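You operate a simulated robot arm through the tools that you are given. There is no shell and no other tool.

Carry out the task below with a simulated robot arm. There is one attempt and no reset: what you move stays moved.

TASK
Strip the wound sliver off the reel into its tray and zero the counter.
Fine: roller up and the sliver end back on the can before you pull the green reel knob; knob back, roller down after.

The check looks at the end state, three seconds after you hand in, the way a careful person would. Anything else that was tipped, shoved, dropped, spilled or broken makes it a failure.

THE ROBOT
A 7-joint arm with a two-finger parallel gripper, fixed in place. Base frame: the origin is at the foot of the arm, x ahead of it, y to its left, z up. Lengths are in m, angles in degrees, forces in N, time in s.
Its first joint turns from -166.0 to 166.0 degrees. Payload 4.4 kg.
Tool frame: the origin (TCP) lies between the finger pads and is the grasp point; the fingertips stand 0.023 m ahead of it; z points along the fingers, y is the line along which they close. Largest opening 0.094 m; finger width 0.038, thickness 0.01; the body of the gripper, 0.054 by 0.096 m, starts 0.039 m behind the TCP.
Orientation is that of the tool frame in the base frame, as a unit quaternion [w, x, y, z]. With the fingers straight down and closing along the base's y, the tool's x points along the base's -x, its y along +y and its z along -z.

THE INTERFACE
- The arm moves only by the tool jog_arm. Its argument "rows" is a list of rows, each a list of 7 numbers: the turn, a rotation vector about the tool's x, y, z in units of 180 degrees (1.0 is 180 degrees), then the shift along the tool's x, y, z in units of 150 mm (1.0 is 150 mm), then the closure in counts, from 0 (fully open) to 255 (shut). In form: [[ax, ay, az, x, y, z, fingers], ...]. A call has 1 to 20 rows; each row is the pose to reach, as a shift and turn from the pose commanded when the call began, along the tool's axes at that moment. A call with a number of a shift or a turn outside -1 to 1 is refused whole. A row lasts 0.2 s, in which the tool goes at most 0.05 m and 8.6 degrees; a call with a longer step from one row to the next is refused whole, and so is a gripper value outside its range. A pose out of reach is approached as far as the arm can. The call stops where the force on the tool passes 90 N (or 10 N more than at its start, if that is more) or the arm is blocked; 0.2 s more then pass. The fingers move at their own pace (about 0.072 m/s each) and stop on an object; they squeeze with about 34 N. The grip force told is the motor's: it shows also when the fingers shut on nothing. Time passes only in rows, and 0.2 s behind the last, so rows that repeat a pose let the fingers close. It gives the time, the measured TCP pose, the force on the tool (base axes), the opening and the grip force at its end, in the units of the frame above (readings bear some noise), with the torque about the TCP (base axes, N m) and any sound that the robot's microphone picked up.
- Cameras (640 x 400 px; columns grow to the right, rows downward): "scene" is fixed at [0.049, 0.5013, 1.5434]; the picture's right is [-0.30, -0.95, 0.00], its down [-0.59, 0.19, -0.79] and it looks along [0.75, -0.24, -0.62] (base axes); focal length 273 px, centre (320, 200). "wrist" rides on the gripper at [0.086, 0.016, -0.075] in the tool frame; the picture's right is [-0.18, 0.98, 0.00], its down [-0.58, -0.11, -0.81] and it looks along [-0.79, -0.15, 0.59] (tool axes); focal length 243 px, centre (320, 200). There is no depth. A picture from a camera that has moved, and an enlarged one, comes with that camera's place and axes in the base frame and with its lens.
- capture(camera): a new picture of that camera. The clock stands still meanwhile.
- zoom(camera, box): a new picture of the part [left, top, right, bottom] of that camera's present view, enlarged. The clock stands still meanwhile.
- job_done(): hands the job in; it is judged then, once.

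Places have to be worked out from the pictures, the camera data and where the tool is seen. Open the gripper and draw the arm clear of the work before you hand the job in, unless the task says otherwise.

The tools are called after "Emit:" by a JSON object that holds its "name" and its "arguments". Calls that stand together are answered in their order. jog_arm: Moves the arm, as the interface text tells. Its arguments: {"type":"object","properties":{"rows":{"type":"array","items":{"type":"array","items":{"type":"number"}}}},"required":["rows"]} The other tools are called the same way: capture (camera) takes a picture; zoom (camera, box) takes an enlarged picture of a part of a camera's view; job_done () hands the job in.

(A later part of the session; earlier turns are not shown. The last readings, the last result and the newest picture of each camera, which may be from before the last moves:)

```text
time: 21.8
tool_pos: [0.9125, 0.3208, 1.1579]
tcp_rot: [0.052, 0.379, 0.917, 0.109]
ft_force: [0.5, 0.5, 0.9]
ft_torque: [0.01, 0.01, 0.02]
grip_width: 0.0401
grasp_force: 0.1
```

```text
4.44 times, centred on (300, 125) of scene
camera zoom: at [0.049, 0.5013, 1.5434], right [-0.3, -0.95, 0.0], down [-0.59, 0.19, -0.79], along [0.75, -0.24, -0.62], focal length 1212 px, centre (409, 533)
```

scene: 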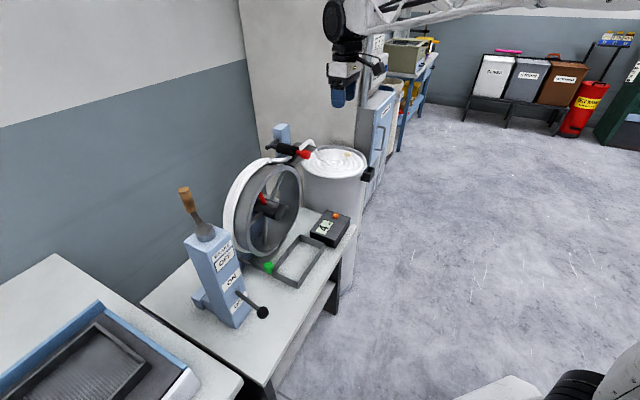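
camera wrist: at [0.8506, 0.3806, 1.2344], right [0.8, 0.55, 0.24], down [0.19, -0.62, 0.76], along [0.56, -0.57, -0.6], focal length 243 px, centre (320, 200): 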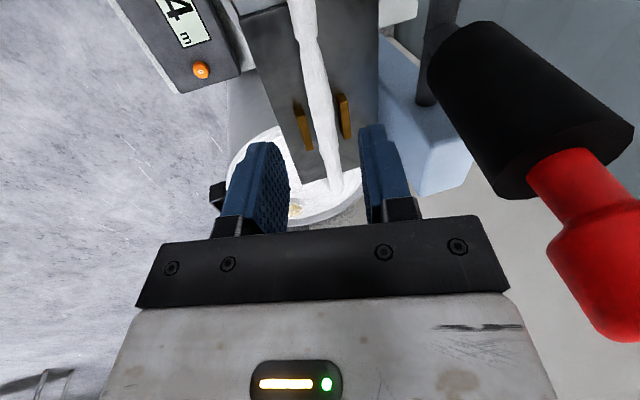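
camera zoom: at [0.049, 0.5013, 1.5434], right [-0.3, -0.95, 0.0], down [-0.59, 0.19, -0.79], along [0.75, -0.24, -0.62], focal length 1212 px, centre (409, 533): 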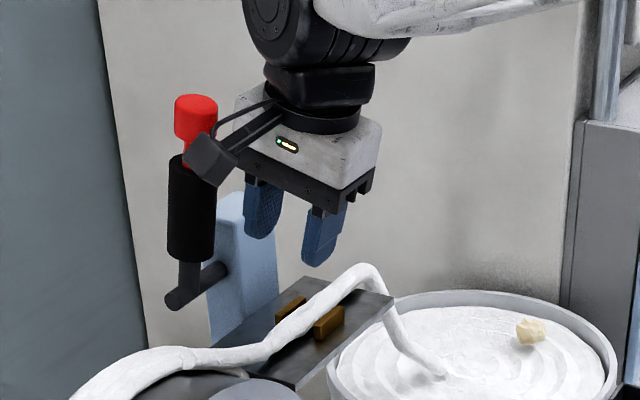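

I refine: the strand sits at D≈0.891 and the guide ends near L≈-0.435, so I shift 13 mm toward the reel side and continue down to just above the strand.

Emit:
{"name": "jog_arm", "arguments": {"rows": [[0, 0, 0, 0.087, -0.01, 0.1, 146], [0, 0, 0, 0.087, -0.02, 0.2, 146], [0, 0, 0, 0.087, -0.02, 0.29, 146]]}}

Emit:
{"name": "capture", "arguments": {"camera": "wrist"}}

Emit:
{"name": "zoom", "arguments": {"camera": "scene", "box": [260, 100, 330, 170]}}

```text
time: 22.6
tool_pos: [0.9107, 0.3354, 1.1135]
tcp_rot: [0.051, 0.38, 0.917, 0.11]
ft_force: [-0.3, -0.2, 0.3]
ft_torque: [0.01, 0.01, 0.0]
grip_width: 0.0397
grasp_force: 0.0
```

```text
taken
camera wrist: at [0.8469, 0.3954, 1.1907], right [0.8, 0.55, 0.24], down [0.19, -0.62, 0.76], along [0.56, -0.57, -0.6], focal length 243 px, centre (320, 200)
```

wrist: 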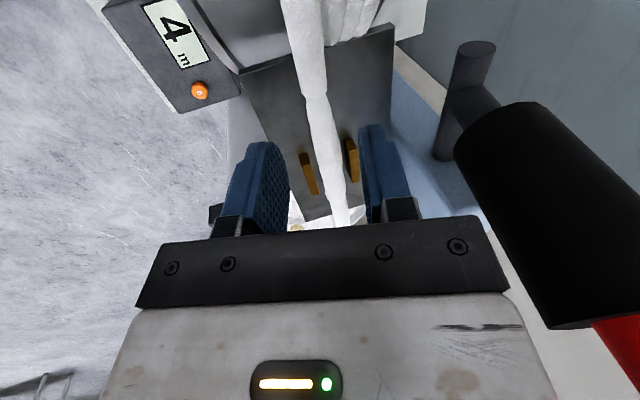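

```text
5.71 times, centred on (295, 135) of scene
camera zoom: at [0.049, 0.5013, 1.5434], right [-0.3, -0.95, 0.0], down [-0.59, 0.19, -0.79], along [0.75, -0.24, -0.62], focal length 1558 px, centre (463, 571)
```

zoom: 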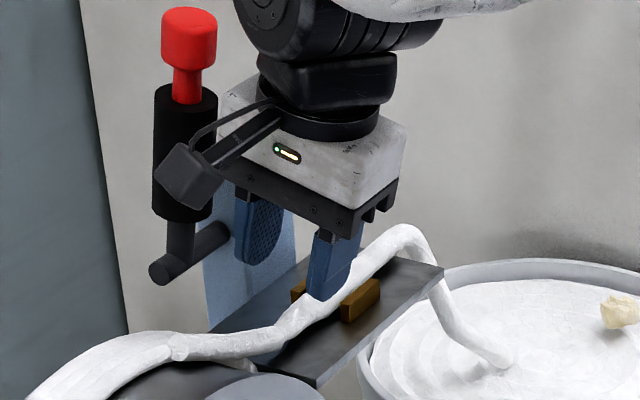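

Alignment is good: the strand is centred and only the far guide's end is close. I shift 6 mm more toward the reel, narrow the fingers, and go down 18 mm.

Emit:
{"name": "jog_arm", "arguments": {"rows": [[0, 0, 0, 0.04, 0, 0.0, 165], [0, 0, 0, 0.04, 0, 0.04, 165], [0, 0, 0, 0.04, 0, 0.08, 165], [0, 0, 0, 0.04, 0, 0.12, 165]]}}

Emit:
{"name": "capture", "arguments": {"camera": "wrist"}}

Emit:
{"name": "zoom", "arguments": {"camera": "scene", "box": [270, 120, 330, 170]}}

```text
time: 23.6
tool_pos: [0.9096, 0.3438, 1.0964]
tcp_rot: [0.051, 0.379, 0.917, 0.11]
ft_force: [-0.1, 0.7, 0.1]
ft_torque: [-0.03, 0.0, 0.0]
grip_width: 0.0333
grasp_force: 0.1
```

```text
taken
camera wrist: at [0.8459, 0.4028, 1.173], right [0.8, 0.55, 0.24], down [0.19, -0.62, 0.76], along [0.56, -0.57, -0.6], focal length 243 px, centre (320, 200)
```

wrist: 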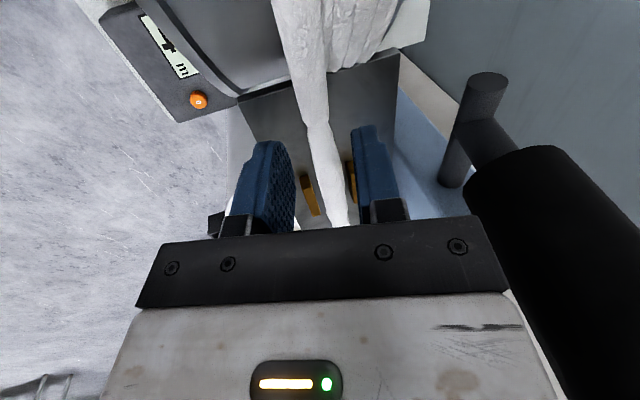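

```text
8.00 times, centred on (300, 145) of scene
camera zoom: at [0.049, 0.5013, 1.5434], right [-0.3, -0.95, 0.0], down [-0.59, 0.19, -0.79], along [0.75, -0.24, -0.62], focal length 2181 px, centre (480, 640)
```

zoom: 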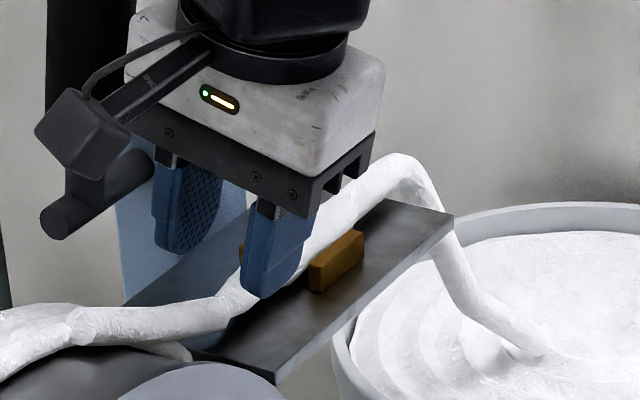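

The fingers straddle the strand just beside the narrow nip point, no contact yet. Another 6 mm down in small steps.

Emit:
{"name": "jog_arm", "arguments": {"rows": [[0, 0, 0, 0, 0, 0.013, 165], [0, 0, 0, 0, 0, 0.027, 165], [0, 0, 0, 0, 0, 0.04, 165]]}}

Emit:
{"name": "zoom", "arguments": {"camera": "wrist", "box": [220, 60, 420, 240]}}

Emit:
{"name": "zoom", "arguments": {"camera": "scene", "box": [270, 125, 320, 170]}}

```text
time: 24.4
tool_pos: [0.9104, 0.3446, 1.0907]
tcp_rot: [0.05, 0.38, 0.917, 0.109]
ft_force: [0.0, 0.4, -0.7]
ft_torque: [-0.02, 0.02, -0.01]
grip_width: 0.0332
grasp_force: 0.0
```

```text
2.22 times, centred on (320, 150) of wrist
camera zoom: at [0.8469, 0.4035, 1.1675], right [0.8, 0.55, 0.24], down [0.19, -0.62, 0.76], along [0.56, -0.57, -0.6], focal length 539 px, centre (320, 311)
```

zoom: 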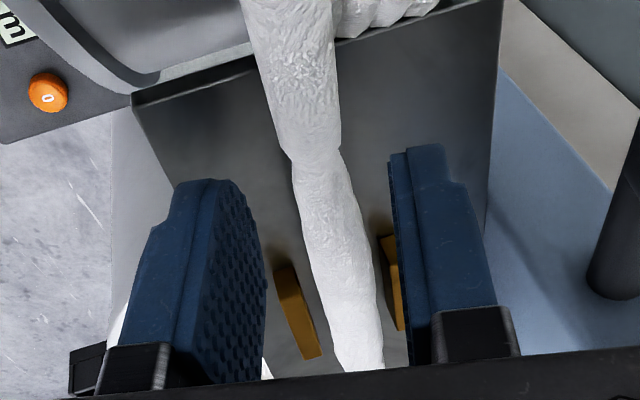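

```text
8.89 times, centred on (295, 148) of scene
camera zoom: at [0.049, 0.5013, 1.5434], right [-0.3, -0.95, 0.0], down [-0.59, 0.19, -0.79], along [0.75, -0.24, -0.62], focal length 2423 px, centre (542, 667)
```

zoom: 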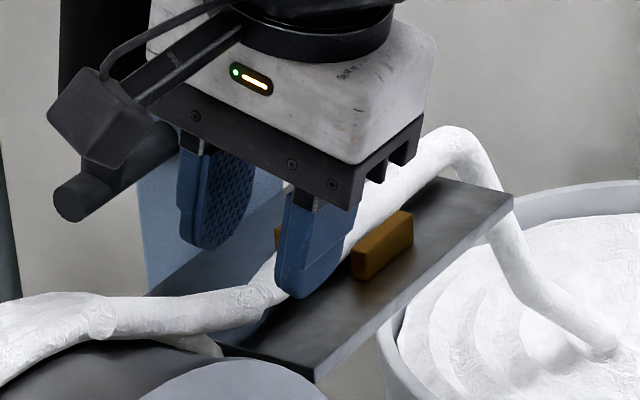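

Still no contact; I go 6 mm further in small steps and check the force.

Emit:
{"name": "jog_arm", "arguments": {"rows": [[0, 0, 0, 0, 0, 0.01, 165], [0, 0, 0, 0, 0, 0.02, 165], [0, 0, 0, 0, 0, 0.03, 165], [0, 0, 0, 0, 0, 0.04, 165]]}}

Emit:
{"name": "zoom", "arguments": {"camera": "scene", "box": [270, 125, 320, 170]}}

```text
time: 25.4
tool_pos: [0.9098, 0.3458, 1.0843]
tcp_rot: [0.051, 0.38, 0.917, 0.109]
ft_force: [-0.4, 0.5, -0.5]
ft_torque: [0.01, 0.0, -0.04]
grip_width: 0.0331
grasp_force: 0.0
```

```text
8.89 times, centred on (295, 148) of scene
camera zoom: at [0.049, 0.5013, 1.5434], right [-0.3, -0.95, 0.0], down [-0.59, 0.19, -0.79], along [0.75, -0.24, -0.62], focal length 2423 px, centre (542, 667)
```

zoom: 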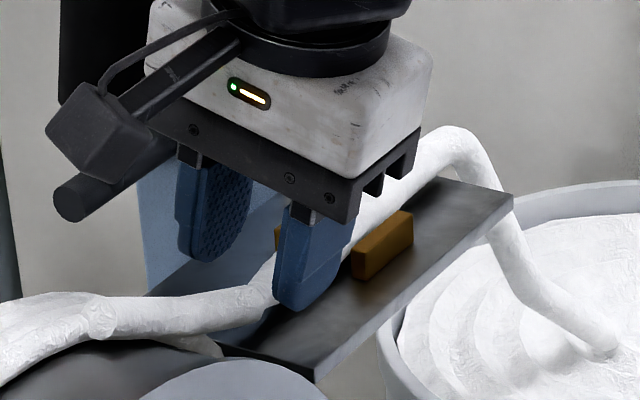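

The near fingertip is close to the plate surface. I close on the strand.

Emit:
{"name": "jog_arm", "arguments": {"rows": [[0, 0, 0, 0, 0, 0, 200], [0, 0, 0, 0, 0, 0, 255], [0, 0, 0, 0, 0, 0, 255], [0, 0, 0, 0, 0, 0, 255]]}}

Emit:
{"name": "zoom", "arguments": {"camera": "wrist", "box": [220, 60, 420, 240]}}

Emit:
{"name": "zoom", "arguments": {"camera": "scene", "box": [270, 125, 320, 170]}}

```text
time: 26.4
tool_pos: [0.9099, 0.3461, 1.0843]
tcp_rot: [0.051, 0.38, 0.917, 0.109]
ft_force: [-0.3, -0.3, -0.7]
ft_torque: [-0.01, -0.04, 0.03]
grip_width: 0.0
grasp_force: 34.0
```

```text
2.22 times, centred on (320, 150) of wrist
camera zoom: at [0.8481, 0.4046, 1.1614], right [0.8, 0.55, 0.24], down [0.19, -0.62, 0.76], along [0.56, -0.57, -0.6], focal length 539 px, centre (320, 311)
```

zoom: 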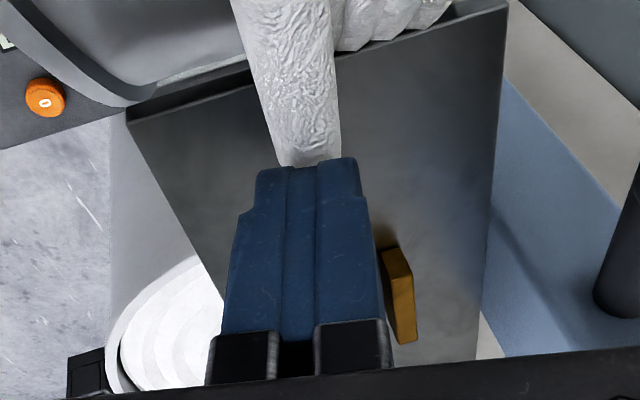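

```text
8.89 times, centred on (295, 148) of scene
camera zoom: at [0.049, 0.5013, 1.5434], right [-0.3, -0.95, 0.0], down [-0.59, 0.19, -0.79], along [0.75, -0.24, -0.62], focal length 2423 px, centre (542, 667)
```

zoom: 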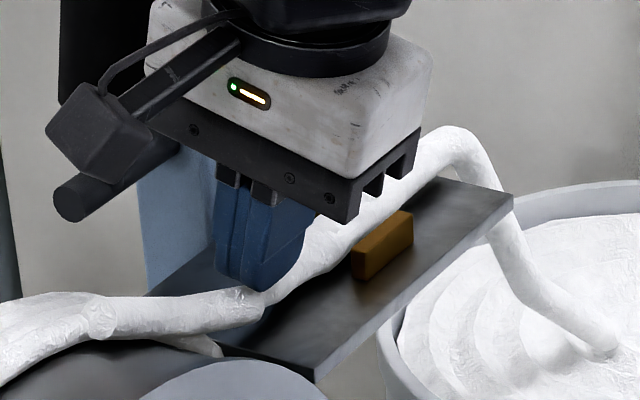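

The fingers closed fully; the strand may be very soft or merely visual at this place. I lift slowly 3 cm to see whether the strand comes along.

Emit:
{"name": "jog_arm", "arguments": {"rows": [[0, 0, 0, 0, 0.01, -0.05, 255], [0, 0, 0, 0, 0.02, -0.1, 255], [0, 0, 0, 0, 0.03, -0.15, 255], [0, 0, 0, 0, 0.05, -0.2, 255]]}}

Emit:
{"name": "zoom", "arguments": {"camera": "wrist", "box": [220, 0, 420, 240]}}

Emit:
{"name": "zoom", "arguments": {"camera": "scene", "box": [260, 115, 330, 175]}}

```text
time: 27.4
tool_pos: [0.911, 0.3444, 1.1163]
tcp_rot: [0.051, 0.38, 0.917, 0.11]
ft_force: [-1.1, -0.3, 1.1]
ft_torque: [-0.04, 0.0, 0.03]
grip_width: 0.0
grasp_force: 33.8
```

```text
1.67 times, centred on (320, 120) of wrist
camera zoom: at [0.8478, 0.4046, 1.1926], right [0.8, 0.55, 0.24], down [0.19, -0.62, 0.76], along [0.56, -0.57, -0.6], focal length 404 px, centre (320, 333)
```

zoom: 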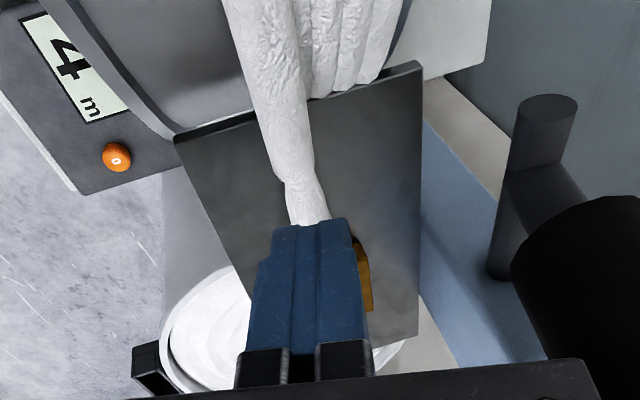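

```text
6.67 times, centred on (295, 145) of scene
camera zoom: at [0.049, 0.5013, 1.5434], right [-0.3, -0.95, 0.0], down [-0.59, 0.19, -0.79], along [0.75, -0.24, -0.62], focal length 1817 px, centre (487, 567)
```

zoom: 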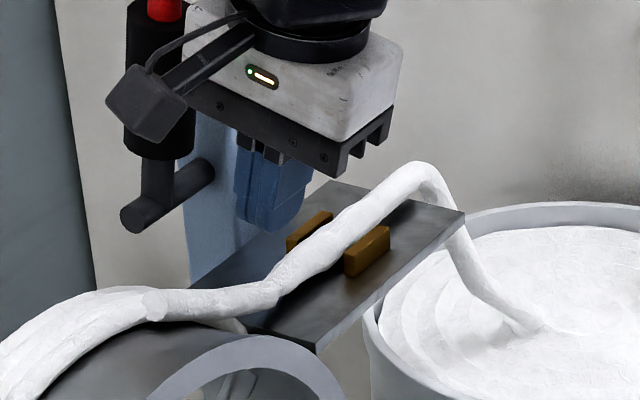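

The strand did not come: the fingers closed just above it, so the plate is lower than estimated. I reopen, return to the same spot, and check alignment before going lower.

Emit:
{"name": "jog_arm", "arguments": {"rows": [[0, 0, 0, 0, 0, 0, 165], [0, 0, 0, 0, 0, 0, 165], [0, 0, 0, 0, -0.02, 0.08, 165], [0, 0, 0, 0, -0.04, 0.16, 165], [0, 0, 0, 0, -0.05, 0.2, 165]]}}

Emit:
{"name": "zoom", "arguments": {"camera": "wrist", "box": [220, 60, 420, 240]}}

Emit:
{"name": "zoom", "arguments": {"camera": "scene", "box": [275, 130, 315, 165]}}

```text
time: 28.6
tool_pos: [0.9111, 0.3447, 1.0851]
tcp_rot: [0.051, 0.38, 0.917, 0.109]
ft_force: [-0.1, -0.3, -0.3]
ft_torque: [0.01, -0.01, -0.01]
grip_width: 0.0331
grasp_force: 0.1
```

```text
2.22 times, centred on (320, 150) of wrist
camera zoom: at [0.8476, 0.4047, 1.1618], right [0.8, 0.55, 0.24], down [0.19, -0.62, 0.76], along [0.56, -0.57, -0.6], focal length 539 px, centre (320, 311)
```

zoom: 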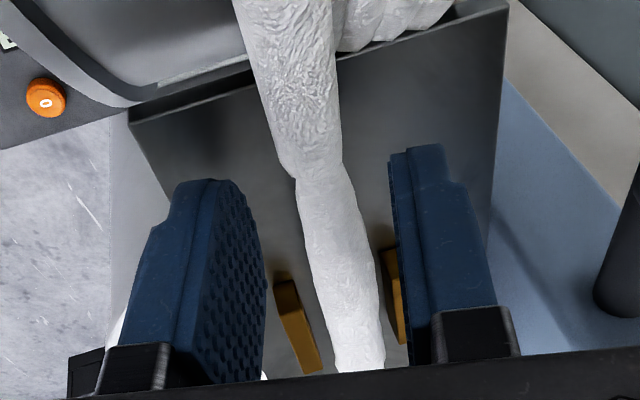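

```text
11.43 times, centred on (295, 148) of scene
camera zoom: at [0.049, 0.5013, 1.5434], right [-0.3, -0.95, 0.0], down [-0.59, 0.19, -0.79], along [0.75, -0.24, -0.62], focal length 3115 px, centre (606, 800)
```

zoom: 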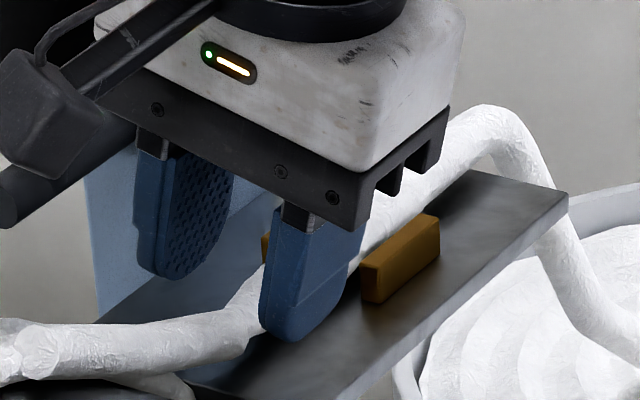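

The guide tops are at z≈1.05, so the plate is at about 1.035 — 18 mm lower than I closed. I shift 15 mm back toward the guides side (still clear of them) and descend further in small steps.

Emit:
{"name": "jog_arm", "arguments": {"rows": [[0, 0, 0, -0.05, 0.008, 0, 165], [0, 0, 0, -0.1, 0.015, 0, 165], [0, 0, 0, -0.1, 0.015, 0.03, 165], [0, 0, 0, -0.1, 0.015, 0.06, 165], [0, 0, 0, -0.1, 0.015, 0.085, 165]]}}

Emit:
{"name": "zoom", "arguments": {"camera": "wrist", "box": [220, 60, 420, 240]}}

Emit:
{"name": "zoom", "arguments": {"camera": "scene", "box": [275, 130, 315, 165]}}

```text
time: 29.8
tool_pos: [0.9249, 0.3391, 1.0726]
tcp_rot: [0.052, 0.381, 0.917, 0.109]
ft_force: [0.6, 0.5, -0.7]
ft_torque: [-0.02, -0.02, 0.02]
grip_width: 0.0333
grasp_force: 0.0
```

```text
2.22 times, centred on (320, 150) of wrist
camera zoom: at [0.8624, 0.3976, 1.1499], right [0.8, 0.55, 0.24], down [0.19, -0.62, 0.76], along [0.56, -0.57, -0.6], focal length 539 px, centre (320, 311)
```

zoom: 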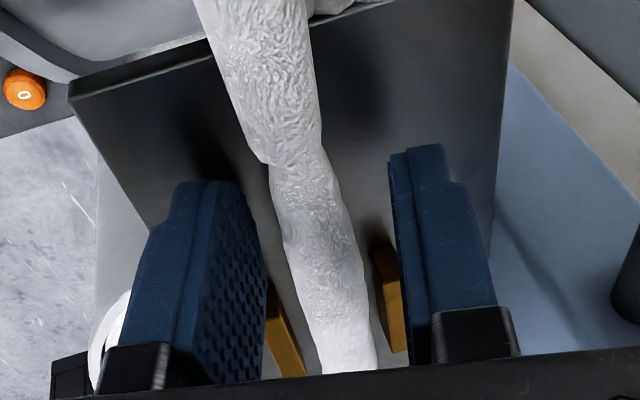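

```text
11.43 times, centred on (295, 148) of scene
camera zoom: at [0.049, 0.5013, 1.5434], right [-0.3, -0.95, 0.0], down [-0.59, 0.19, -0.79], along [0.75, -0.24, -0.62], focal length 3115 px, centre (606, 800)
```

zoom: 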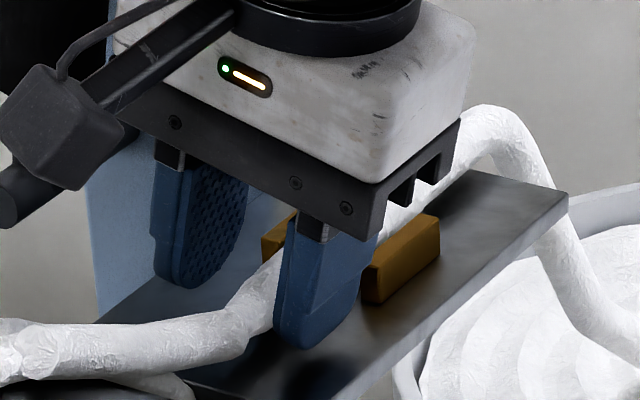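

The near fingertip is just above the plate (its shadow shows). I go 6 mm lower and then close.

Emit:
{"name": "jog_arm", "arguments": {"rows": [[0, 0, 0, 0, 0, 0.015, 165], [0, 0, 0, 0, 0, 0.03, 165], [0, 0, 0, 0, 0, 0.04, 165]]}}

Emit:
{"name": "zoom", "arguments": {"camera": "scene", "box": [275, 130, 315, 165]}}

```text
time: 30.6
tool_pos: [0.9251, 0.3386, 1.0692]
tcp_rot: [0.052, 0.379, 0.917, 0.11]
ft_force: [-3.5, -4.4, 13.5]
ft_torque: [-0.12, 0.5, 0.11]
grip_width: 0.0335
grasp_force: 1.0
```

```text
11.43 times, centred on (295, 148) of scene
camera zoom: at [0.049, 0.5013, 1.5434], right [-0.3, -0.95, 0.0], down [-0.59, 0.19, -0.79], along [0.75, -0.24, -0.62], focal length 3115 px, centre (606, 800)
```

zoom: 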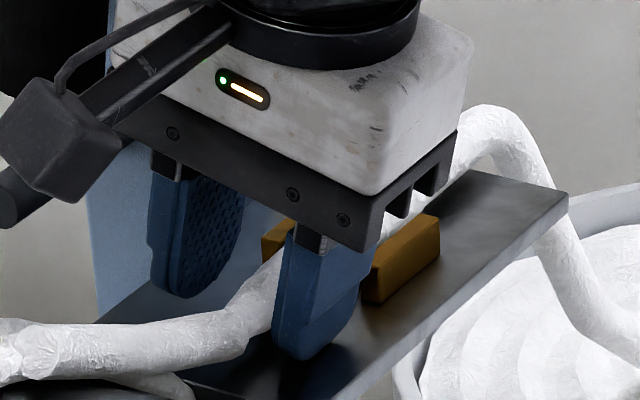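

Light contact (13 N) with the plate: bottomed out. I back off 2 mm and close on the strand.

Emit:
{"name": "jog_arm", "arguments": {"rows": [[0, 0, 0, 0, 0, -0.014, 165], [0, 0, 0, 0, 0, -0.014, 210], [0, 0, 0, 0, 0, -0.014, 255], [0, 0, 0, 0, 0, -0.014, 255], [0, 0, 0, 0, 0, -0.014, 255]]}}

Emit:
{"name": "zoom", "arguments": {"camera": "scene", "box": [265, 130, 325, 175]}}

Emit:
{"name": "zoom", "arguments": {"camera": "wrist", "box": [220, 0, 420, 240]}}

```text
time: 31.8
tool_pos: [0.9243, 0.3386, 1.0696]
tcp_rot: [0.05, 0.379, 0.917, 0.11]
ft_force: [-4.3, -3.5, 2.0]
ft_torque: [-0.02, 0.29, -0.35]
grip_width: 0.0223
grasp_force: 33.3
```

```text
8.89 times, centred on (295, 152) of scene
camera zoom: at [0.049, 0.5013, 1.5434], right [-0.3, -0.95, 0.0], down [-0.59, 0.19, -0.79], along [0.75, -0.24, -0.62], focal length 2423 px, centre (542, 622)
```

zoom: 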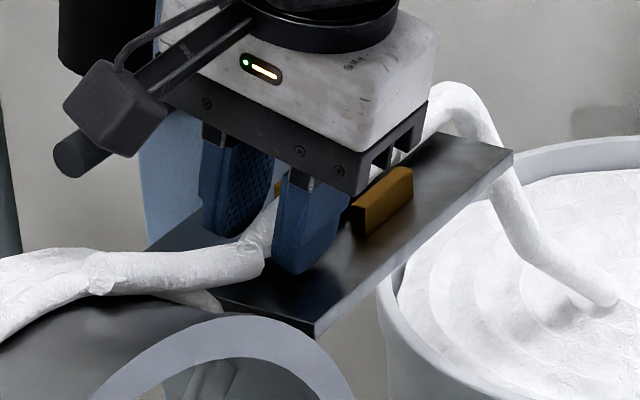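

```text
1.67 times, centred on (320, 120) of wrist
camera zoom: at [0.8629, 0.398, 1.146], right [0.8, 0.55, 0.24], down [0.19, -0.62, 0.76], along [0.56, -0.57, -0.6], focal length 404 px, centre (320, 333)
```

zoom: 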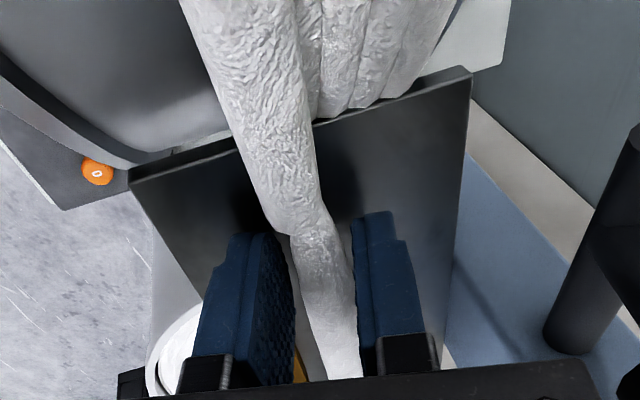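

The strand is now gripped (22 mm). I lift gently 3 cm and look.

Emit:
{"name": "jog_arm", "arguments": {"rows": [[0, 0, 0, 0, 0.01, -0.04, 255], [0, 0, 0, 0, 0.02, -0.08, 255], [0, 0, 0, 0, 0.03, -0.12, 255], [0, 0, 0, 0, 0.04, -0.16, 255], [0, 0, 0, 0, 0.05, -0.2, 255]]}}

Emit:
{"name": "zoom", "arguments": {"camera": "scene", "box": [255, 115, 335, 175]}}

Emit:
{"name": "zoom", "arguments": {"camera": "wrist", "box": [220, 0, 420, 240]}}

```text
time: 33.0
tool_pos: [0.9255, 0.3386, 1.1003]
tcp_rot: [0.051, 0.38, 0.917, 0.11]
ft_force: [-0.1, 0.2, -0.3]
ft_torque: [0.04, 0.0, 0.04]
grip_width: 0.0208
grasp_force: 34.0
```

```text
6.67 times, centred on (295, 145) of scene
camera zoom: at [0.049, 0.5013, 1.5434], right [-0.3, -0.95, 0.0], down [-0.59, 0.19, -0.79], along [0.75, -0.24, -0.62], focal length 1817 px, centre (487, 567)
```

zoom: 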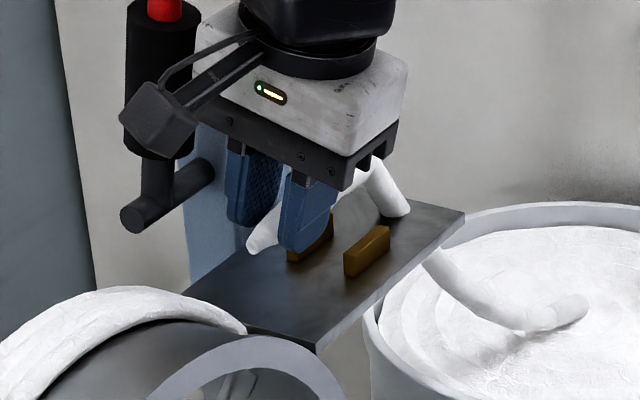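

```text
1.67 times, centred on (320, 120) of wrist
camera zoom: at [0.8628, 0.3983, 1.1775], right [0.8, 0.55, 0.24], down [0.19, -0.62, 0.76], along [0.56, -0.57, -0.6], focal length 404 px, centre (320, 333)
```

zoom: 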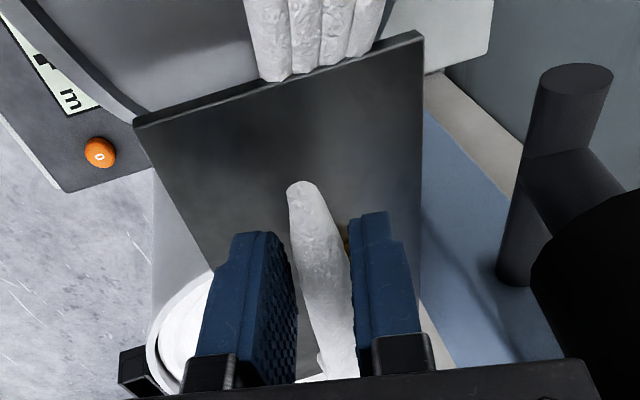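

The sliver parted cleanly: I hold the loose end piece and the wound turns remain on the reel. I retreat along the tool axis to clear the roller and plate and look at what hangs from the grip.

Emit:
{"name": "jog_arm", "arguments": {"rows": [[0, 0, 0, 0, 0, -0.15, 255], [0, 0, 0, 0, 0, -0.35, 255], [0, 0, 0, 0, 0, -0.55, 255], [0, 0, 0, 0, 0, -0.8, 255], [0, 0, 0, 0, -0.05, -0.95, 255]]}}

Emit:
{"name": "zoom", "arguments": {"camera": "scene", "box": [230, 80, 390, 190]}}

Emit:
{"name": "capture", "arguments": {"camera": "wrist"}}

```text
time: 34.2
tool_pos: [0.8942, 0.3109, 1.2369]
tcp_rot: [0.05, 0.38, 0.917, 0.109]
ft_force: [-0.7, 0.0, -1.2]
ft_torque: [0.01, 0.03, 0.02]
grip_width: 0.0208
grasp_force: 34.1
```

```text
3.64 times, centred on (310, 135) of scene
camera zoom: at [0.049, 0.5013, 1.5434], right [-0.3, -0.95, 0.0], down [-0.59, 0.19, -0.79], along [0.75, -0.24, -0.62], focal length 991 px, centre (356, 436)
```

zoom: 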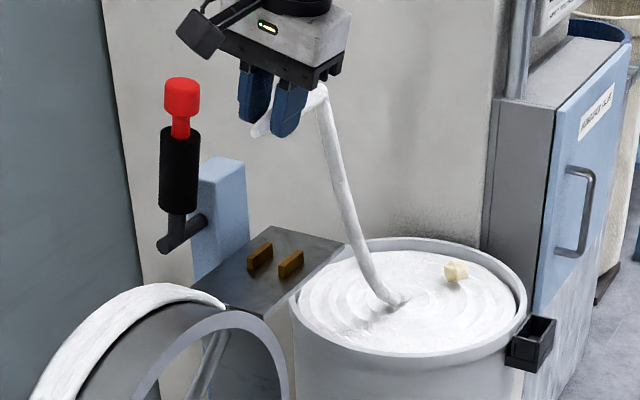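

```text
taken
camera wrist: at [0.8324, 0.3707, 1.314], right [0.8, 0.55, 0.24], down [0.19, -0.62, 0.76], along [0.56, -0.57, -0.6], focal length 243 px, centre (320, 200)
```

wrist: 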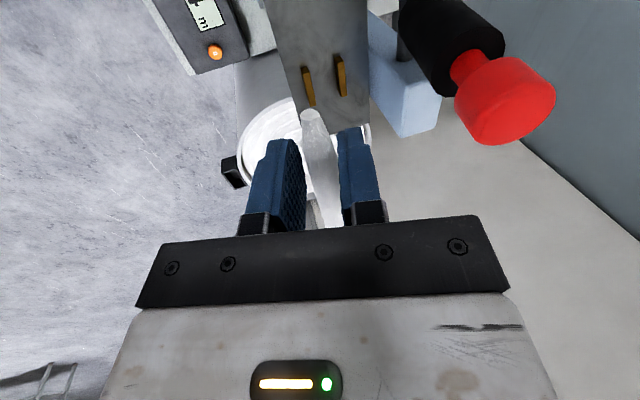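

The strand runs from the coil to my grip with a short tail end. I carry it at height over toward the can's near half, in two moves.

Emit:
{"name": "jog_arm", "arguments": {"rows": [[0, 0, 0, -0.17, -0.06, -0.013, 255], [0, 0, 0, -0.35, -0.126, -0.027, 255], [0, 0, 0, -0.52, -0.19, -0.04, 255], [0, 0, 0, -0.69, -0.253, -0.054, 255]]}}

Emit:
{"name": "jog_arm", "arguments": {"rows": [[0, 0, 0, -0.17, -0.06, 0.04, 255], [0, 0, 0, -0.35, -0.126, 0.08, 255], [0, 0, 0, -0.52, -0.19, 0.16, 255], [0, 0, 0, -0.69, -0.253, 0.3, 255]]}}

Emit:
{"name": "zoom", "arguments": {"camera": "scene", "box": [230, 80, 400, 200]}}

Emit:
{"name": "capture", "arguments": {"camera": "wrist"}}

```text
time: 35.2
tool_pos: [0.9395, 0.2114, 1.2356]
tcp_rot: [0.05, 0.379, 0.917, 0.109]
ft_force: [0.5, 0.1, 0.2]
ft_torque: [0.06, 0.03, -0.02]
grip_width: 0.0209
grasp_force: 34.8
```

```text
time: 36.2
tool_pos: [0.996, 0.1185, 1.186]
tcp_rot: [0.052, 0.38, 0.917, 0.109]
ft_force: [-0.3, -0.4, -0.3]
ft_torque: [0.0, 0.03, 0.01]
grip_width: 0.0207
grasp_force: 34.0
```

```text
3.33 times, centred on (315, 140) of scene
camera zoom: at [0.049, 0.5013, 1.5434], right [-0.3, -0.95, 0.0], down [-0.59, 0.19, -0.79], along [0.75, -0.24, -0.62], focal length 909 px, centre (337, 400)
```

zoom: 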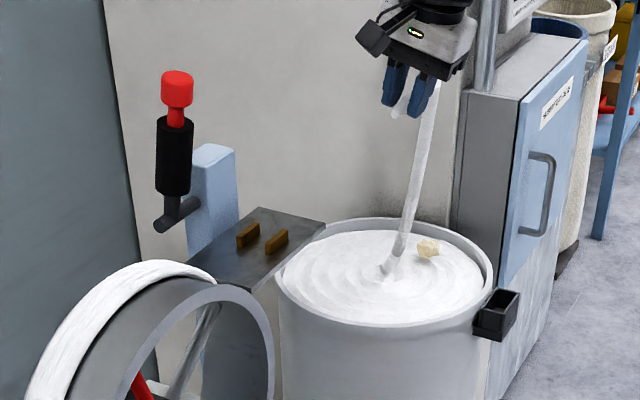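

```text
taken
camera wrist: at [0.9332, 0.1777, 1.2629], right [0.8, 0.55, 0.24], down [0.19, -0.62, 0.76], along [0.56, -0.57, -0.6], focal length 243 px, centre (320, 200)
```

wrist: 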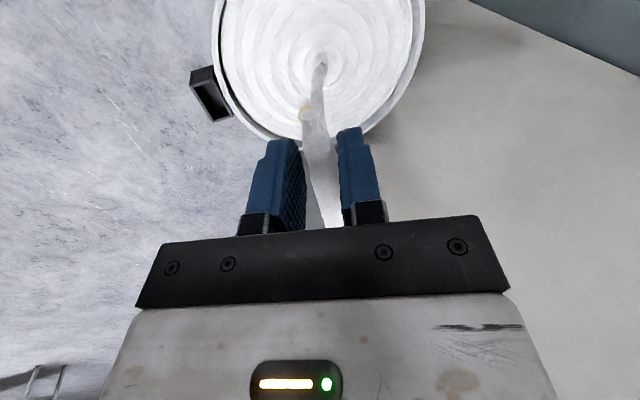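

The end is now above the near half of the can top (coil centre about (1.095, 0.105, 0.89)). I lower it straight down in two moves, checking in between.

Emit:
{"name": "jog_arm", "arguments": {"rows": [[0, 0, 0, 0, -0.05, 0.2, 255], [0, 0, 0, 0, -0.1, 0.4, 255], [0, 0, 0, 0, -0.15, 0.6, 255], [0, 0, 0, 0, -0.199, 0.809, 255]]}}

Emit:
{"name": "zoom", "arguments": {"camera": "scene", "box": [260, 80, 400, 200]}}

Emit:
{"name": "capture", "arguments": {"camera": "wrist"}}

```text
time: 37.2
tool_pos: [0.9962, 0.117, 1.0602]
tcp_rot: [0.052, 0.38, 0.917, 0.109]
ft_force: [0.1, -0.4, 0.9]
ft_torque: [0.04, 0.01, -0.02]
grip_width: 0.0208
grasp_force: 33.8
```

```text
3.33 times, centred on (330, 140) of scene
camera zoom: at [0.049, 0.5013, 1.5434], right [-0.3, -0.95, 0.0], down [-0.59, 0.19, -0.79], along [0.75, -0.24, -0.62], focal length 909 px, centre (287, 400)
```

zoom: 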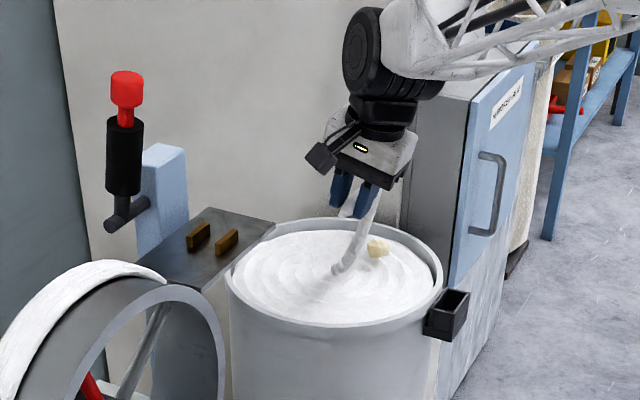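

```text
taken
camera wrist: at [0.9336, 0.1765, 1.1374], right [0.8, 0.55, 0.24], down [0.19, -0.62, 0.76], along [0.56, -0.57, -0.6], focal length 243 px, centre (320, 200)
```

wrist: 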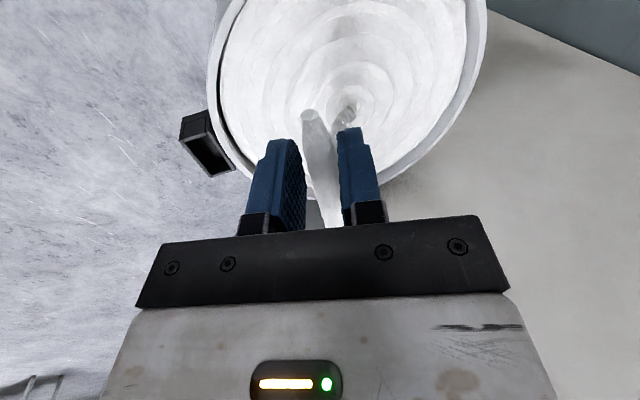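

Everything hangs over the can. I lower another 11 cm.

Emit:
{"name": "jog_arm", "arguments": {"rows": [[0, 0, 0, 0, -0.04, 0.16, 255], [0, 0, 0, 0, -0.08, 0.32, 255], [0, 0, 0, 0, -0.12, 0.48, 255], [0, 0, 0, 0, -0.16, 0.64, 255]]}}

Emit:
{"name": "zoom", "arguments": {"camera": "scene", "box": [280, 110, 390, 190]}}

Emit:
{"name": "capture", "arguments": {"camera": "wrist"}}

```text
time: 38.2
tool_pos: [0.9983, 0.1159, 0.962]
tcp_rot: [0.053, 0.38, 0.917, 0.109]
ft_force: [-0.4, 0.0, -0.1]
ft_torque: [0.02, 0.03, -0.02]
grip_width: 0.0208
grasp_force: 34.2
```

```text
5.00 times, centred on (335, 150) of scene
camera zoom: at [0.049, 0.5013, 1.5434], right [-0.3, -0.95, 0.0], down [-0.59, 0.19, -0.79], along [0.75, -0.24, -0.62], focal length 1363 px, centre (245, 450)
```

zoom: 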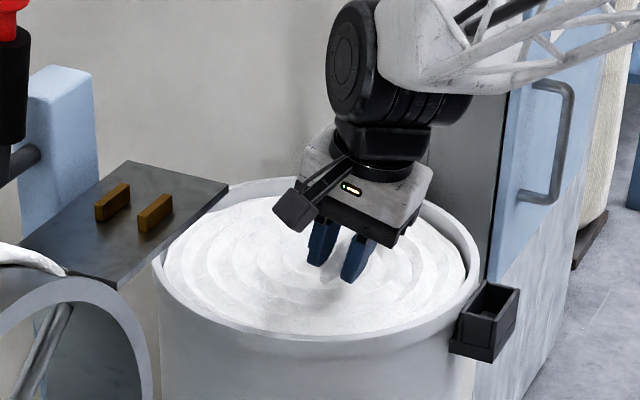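

```text
taken
camera wrist: at [0.9342, 0.1749, 1.039], right [0.8, 0.55, 0.24], down [0.19, -0.62, 0.76], along [0.56, -0.57, -0.6], focal length 243 px, centre (320, 200)
```

wrist: 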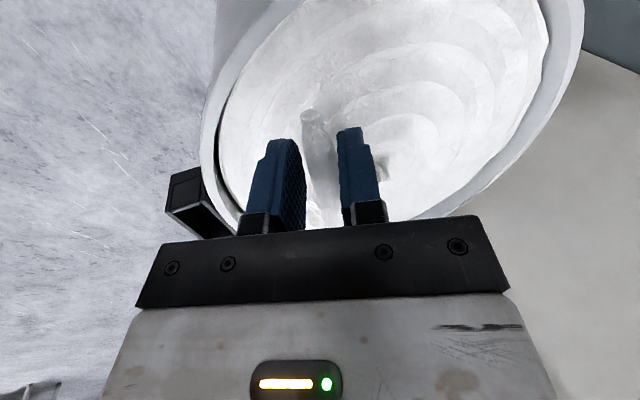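

Fingertips look about 4 cm above the coil. I lower slowly another 2.5 cm watching the force.

Emit:
{"name": "jog_arm", "arguments": {"rows": [[0, 0, 0, 0, -0.01, 0.04, 255], [0, 0, 0, 0, -0.02, 0.08, 255], [0, 0, 0, 0, -0.03, 0.12, 255], [0, 0, 0, 0, -0.043, 0.17, 255]]}}

Emit:
{"name": "zoom", "arguments": {"camera": "scene", "box": [300, 130, 380, 190]}}

Emit:
{"name": "zoom", "arguments": {"camera": "wrist", "box": [220, 40, 440, 240]}}

```text
time: 39.2
tool_pos: [0.9974, 0.1148, 0.9357]
tcp_rot: [0.051, 0.38, 0.917, 0.109]
ft_force: [0.7, -0.7, -0.5]
ft_torque: [-0.01, 0.03, -0.01]
grip_width: 0.0207
grasp_force: 34.1
```

```text
6.67 times, centred on (340, 160) of scene
camera zoom: at [0.049, 0.5013, 1.5434], right [-0.3, -0.95, 0.0], down [-0.59, 0.19, -0.79], along [0.75, -0.24, -0.62], focal length 1817 px, centre (187, 467)
```

zoom: 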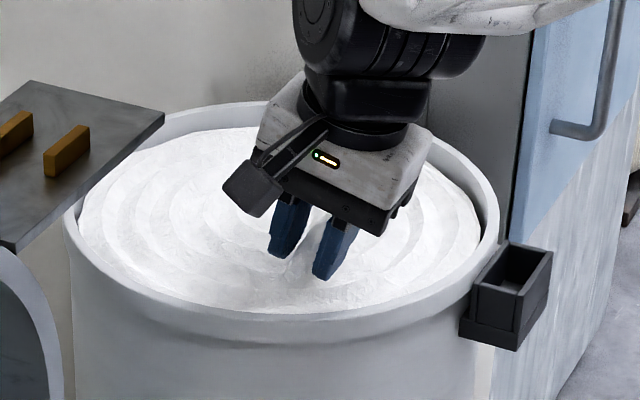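

```text
2.00 times, centred on (330, 140) of wrist
camera zoom: at [0.9348, 0.1748, 1.0116], right [0.8, 0.55, 0.24], down [0.19, -0.62, 0.76], along [0.56, -0.57, -0.6], focal length 485 px, centre (300, 320)
```

zoom: 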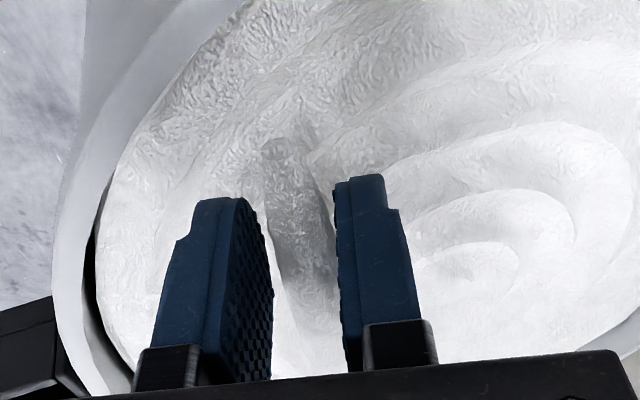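

The end is near the coil surface, well inside the rim. I lower another 1 cm and open the fingers.

Emit:
{"name": "jog_arm", "arguments": {"rows": [[0, 0, 0, 0, -0.008, 0.03, 255], [0, 0, 0, 0, -0.016, 0.065, 255]]}}

Emit:
{"name": "jog_arm", "arguments": {"rows": [[0, 0, 0, 0, 0, 0, 190], [0, 0, 0, 0, 0, 0, 150], [0, 0, 0, 0, 0, 0, 130], [0, 0, 0, 0, 0, 0, 130]]}}

Emit:
{"name": "zoom", "arguments": {"camera": "scene", "box": [300, 130, 380, 190]}}

Emit:
{"name": "zoom", "arguments": {"camera": "wrist", "box": [220, 40, 440, 240]}}

```text
time: 39.8
tool_pos: [0.9982, 0.1156, 0.9239]
tcp_rot: [0.05, 0.38, 0.917, 0.109]
ft_force: [0.7, -0.2, -0.1]
ft_torque: [-0.01, -0.01, -0.02]
grip_width: 0.0204
grasp_force: 33.4
```

```text
time: 40.8
tool_pos: [0.998, 0.1151, 0.9246]
tcp_rot: [0.051, 0.38, 0.917, 0.109]
ft_force: [-0.2, -1.1, 0.6]
ft_torque: [-0.01, 0.0, 0.02]
grip_width: 0.0462
grasp_force: 0.0
```

```text
6.67 times, centred on (340, 160) of scene
camera zoom: at [0.049, 0.5013, 1.5434], right [-0.3, -0.95, 0.0], down [-0.59, 0.19, -0.79], along [0.75, -0.24, -0.62], focal length 1817 px, centre (187, 467)
```

zoom: 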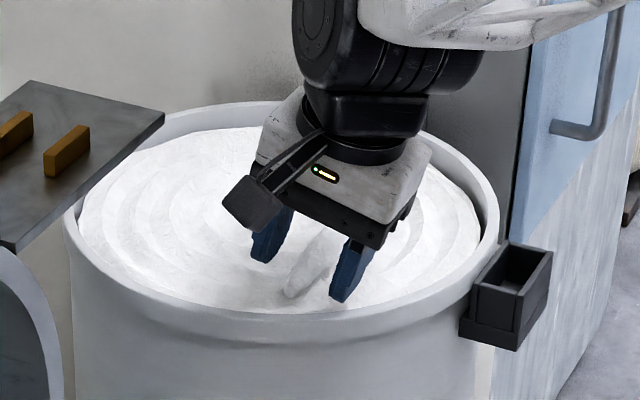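

```text
2.00 times, centred on (330, 140) of wrist
camera zoom: at [0.935, 0.1748, 1.0016], right [0.8, 0.55, 0.24], down [0.19, -0.62, 0.76], along [0.56, -0.57, -0.6], focal length 485 px, centre (300, 320)
```

zoom: 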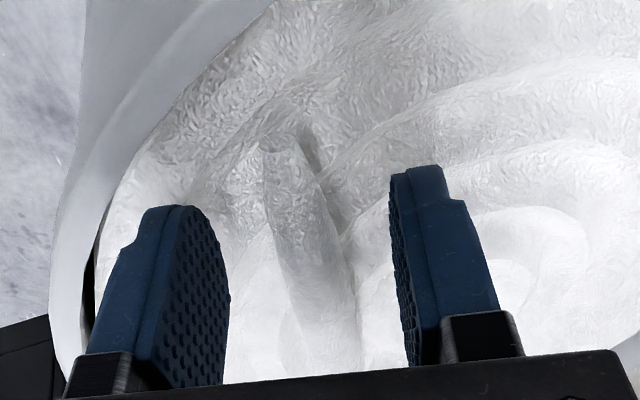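

Released; the end rests on the coil. I rise straight up out of the can and check how it lies.

Emit:
{"name": "jog_arm", "arguments": {"rows": [[0, 0, 0, 0, 0.05, -0.2, 130], [0, 0, 0, 0, 0.1, -0.4, 110], [0, 0, 0, 0, 0.15, -0.6, 110], [0, 0, 0, 0, 0.2, -0.8, 110], [0, 0, 0, 0, 0.24, -0.97, 110]]}}

Emit:
{"name": "jog_arm", "arguments": {"rows": [[0, 0, 0, 0, 0.05, -0.2, 110], [0, 0, 0, 0, 0.1, -0.4, 110], [0, 0, 0, 0, 0.15, -0.6, 110], [0, 0, 0, 0, 0.2, -0.8, 110]]}}

Emit:
{"name": "zoom", "arguments": {"camera": "scene", "box": [220, 100, 400, 220]}}

Emit:
{"name": "capture", "arguments": {"camera": "wrist"}}

```text
time: 42.0
tool_pos: [0.9962, 0.1169, 1.0737]
tcp_rot: [0.051, 0.38, 0.917, 0.108]
ft_force: [-0.2, 0.0, -0.3]
ft_torque: [0.03, -0.02, 0.01]
grip_width: 0.0533
grasp_force: 0.0
```

```text
time: 43.0
tool_pos: [0.9962, 0.1186, 1.1982]
tcp_rot: [0.05, 0.38, 0.917, 0.109]
ft_force: [-0.4, -0.1, -0.3]
ft_torque: [0.01, -0.02, -0.03]
grip_width: 0.0536
grasp_force: 0.0
```

```text
3.33 times, centred on (310, 160) of scene
camera zoom: at [0.049, 0.5013, 1.5434], right [-0.3, -0.95, 0.0], down [-0.59, 0.19, -0.79], along [0.75, -0.24, -0.62], focal length 909 px, centre (353, 333)
```

zoom: 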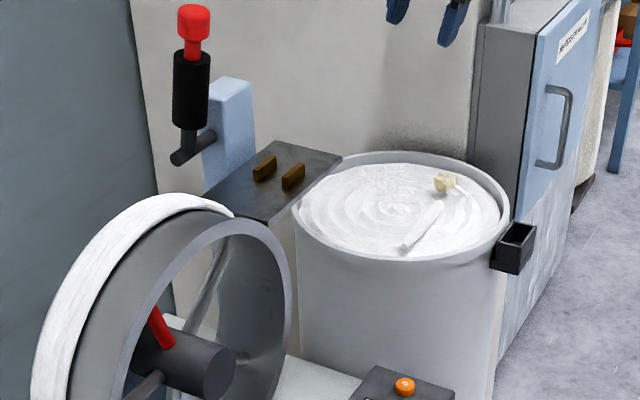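

```text
taken
camera wrist: at [0.9332, 0.1776, 1.2746], right [0.8, 0.55, 0.24], down [0.19, -0.62, 0.76], along [0.56, -0.57, -0.6], focal length 243 px, centre (320, 200)
```

wrist: 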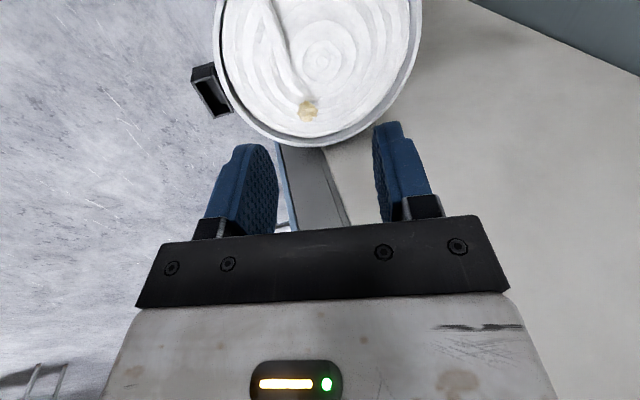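

The sliver end lies neatly on the can's coil. Next the green knob at about (0.654, 0.489, 0.808): I withdraw, straighten the hand, turn it back and go to a hover in front of the tray, near the knob's line.

Emit:
{"name": "jog_arm", "arguments": {"rows": [[0.02, 0, 0, 0, -0.25, -0.06, 110], [0.04, 0, 0, 0, -0.5, -0.12, 80], [0.06, 0, 0, 0, -0.75, -0.18, 60], [0.0767, 0, 0, 0, -0.97, -0.239, 60]]}}

Emit:
{"name": "jog_arm", "arguments": {"rows": [[0, 0, -0.045, 0.1, 0, 0, 60], [0, 0, -0.09, 0.2, 0, 0, 60], [0, 0, -0.135, 0.3, 0, 0, 60], [0, 0, -0.18, 0.4, 0, 0, 60], [0, 0, -0.225, 0.5, 0, 0, 60], [0, 0, -0.27, 0.6, 0, 0, 60], [0, 0, -0.315, 0.7, 0, 0, 60], [0, 0, -0.36, 0.8, 0, 0, 60], [0, 0, -0.405, 0.9, 0, 0, 60], [0, 0, -0.45, 0.95, 0, 0, 60], [0, 0, -0.48, 1.0, 0, 0, 60], [0, 0, -0.5, 1.0, 0, 0, 60]]}}

Emit:
{"name": "jog_arm", "arguments": {"rows": [[0, 0, 0, 0.05, 0.3, 0, 60], [0, 0, 0, 0.1, 0.6, 0, 60], [0, 0, 0, 0.15, 0.8, 0.1, 60], [0, 0, 0, 0.2, 1.0, 0.3, 60], [0, 0, 0, 0.2, 1.0, 0.5, 60]]}}

Emit:
{"name": "capture", "arguments": {"camera": "wrist"}}

Emit:
{"name": "capture", "arguments": {"camera": "scene"}}

```text
time: 44.0
tool_pos: [0.8893, 0.013, 1.1972]
tcp_rot: [0.004, 0.382, 0.924, -0.003]
ft_force: [0.3, -0.5, 0.2]
ft_torque: [0.02, 0.0, 0.01]
grip_width: 0.072
grasp_force: 0.0
```

```text
time: 46.6
tool_pos: [0.7836, 0.1187, 1.196]
tcp_rot: [0.002, -0.382, 0.924, -0.005]
ft_force: [0.8, 0.2, -0.5]
ft_torque: [0.01, -0.01, 0.03]
grip_width: 0.072
grasp_force: 0.1
```

```text
time: 47.8
tool_pos: [0.6566, 0.2036, 1.1201]
tcp_rot: [0.002, -0.383, 0.924, -0.005]
ft_force: [-0.7, -1.7, 0.2]
ft_torque: [-0.02, 0.05, -0.01]
grip_width: 0.0718
grasp_force: 0.1
```

```text
taken
camera wrist: at [0.584, 0.1531, 1.1958], right [-0.56, 0.83, -0.01], down [0.48, 0.34, 0.81], along [0.67, 0.45, -0.59], focal length 243 px, centre (320, 200)
```

wrist: 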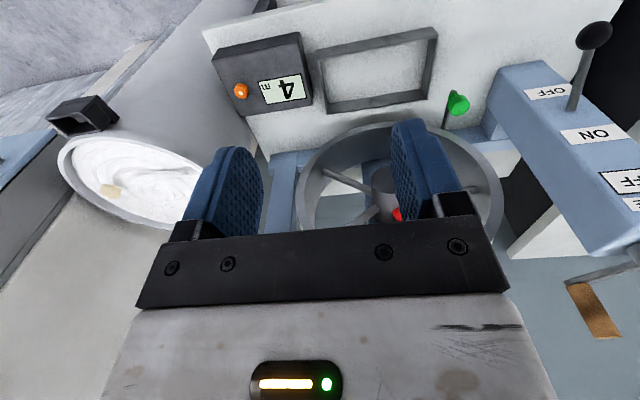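

```text
taken
```

scene: 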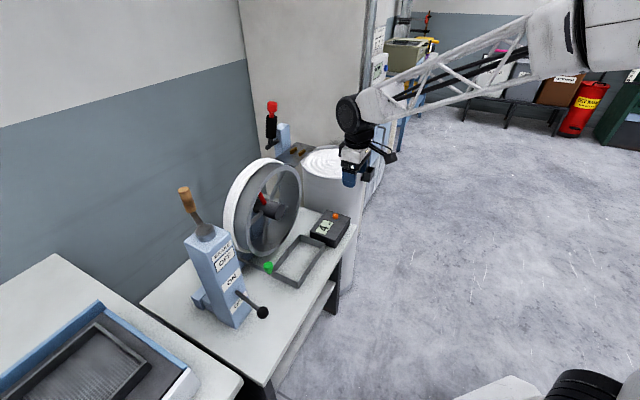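

I slide along the table front to the knob's line (L≈-0.117), staying back over the edge, and look again.

Emit:
{"name": "jog_arm", "arguments": {"rows": [[0, 0, 0, 0.1, 0.3, 0, 60], [0, 0, 0, 0.2, 0.6, 0, 60], [0, 0, 0, 0.3, 0.9, 0, 60], [0, 0, 0, 0.35, 1.0, 0, 60]]}}

Emit:
{"name": "jog_arm", "arguments": {"rows": [[0, 0, 0, 0, 0.2, 0.1, 60], [0, 0, 0, 0, 0.36, 0.2, 60]]}}

Emit:
{"name": "capture", "arguments": {"camera": "wrist"}}

Emit:
{"name": "zoom", "arguments": {"camera": "wrist", "box": [220, 0, 460, 150]}}

```text
time: 48.8
tool_pos: [0.5134, 0.2718, 1.1198]
tcp_rot: [0.002, -0.382, 0.924, -0.004]
ft_force: [-0.2, 0.3, -0.3]
ft_torque: [0.01, 0.0, -0.01]
grip_width: 0.0717
grasp_force: 0.0
```

```text
time: 49.4
tool_pos: [0.4755, 0.3102, 1.088]
tcp_rot: [0.002, -0.382, 0.924, -0.005]
ft_force: [0.6, 0.0, -0.2]
ft_torque: [0.01, -0.02, -0.02]
grip_width: 0.0719
grasp_force: 0.1
```

```text
taken
camera wrist: at [0.4035, 0.2594, 1.1643], right [-0.56, 0.83, -0.01], down [0.48, 0.34, 0.81], along [0.67, 0.45, -0.59], focal length 243 px, centre (320, 200)
```

wrist: 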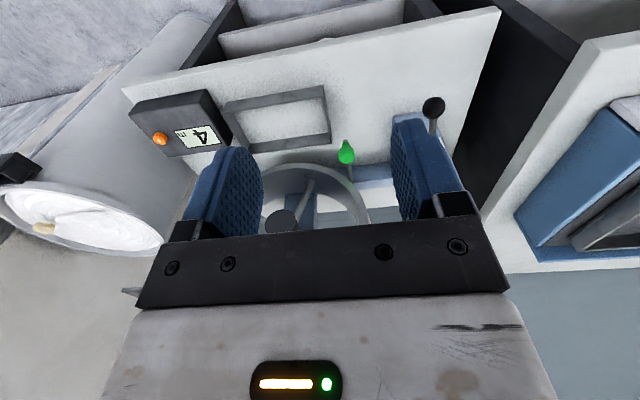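

```text
2.67 times, centred on (340, 75) of wrist
camera zoom: at [0.4035, 0.2594, 1.1643], right [-0.56, 0.83, -0.01], down [0.48, 0.34, 0.81], along [0.67, 0.45, -0.59], focal length 647 px, centre (267, 533)
```

zoom: 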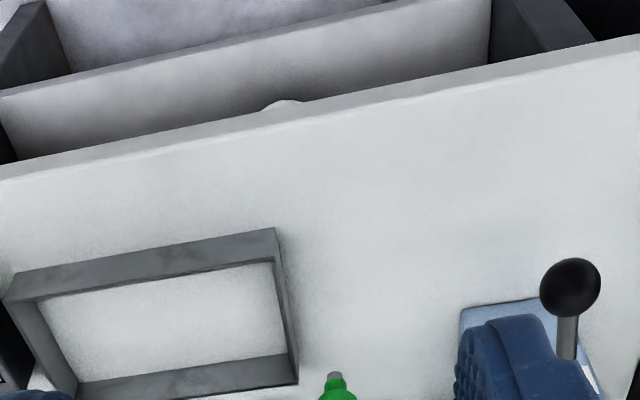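

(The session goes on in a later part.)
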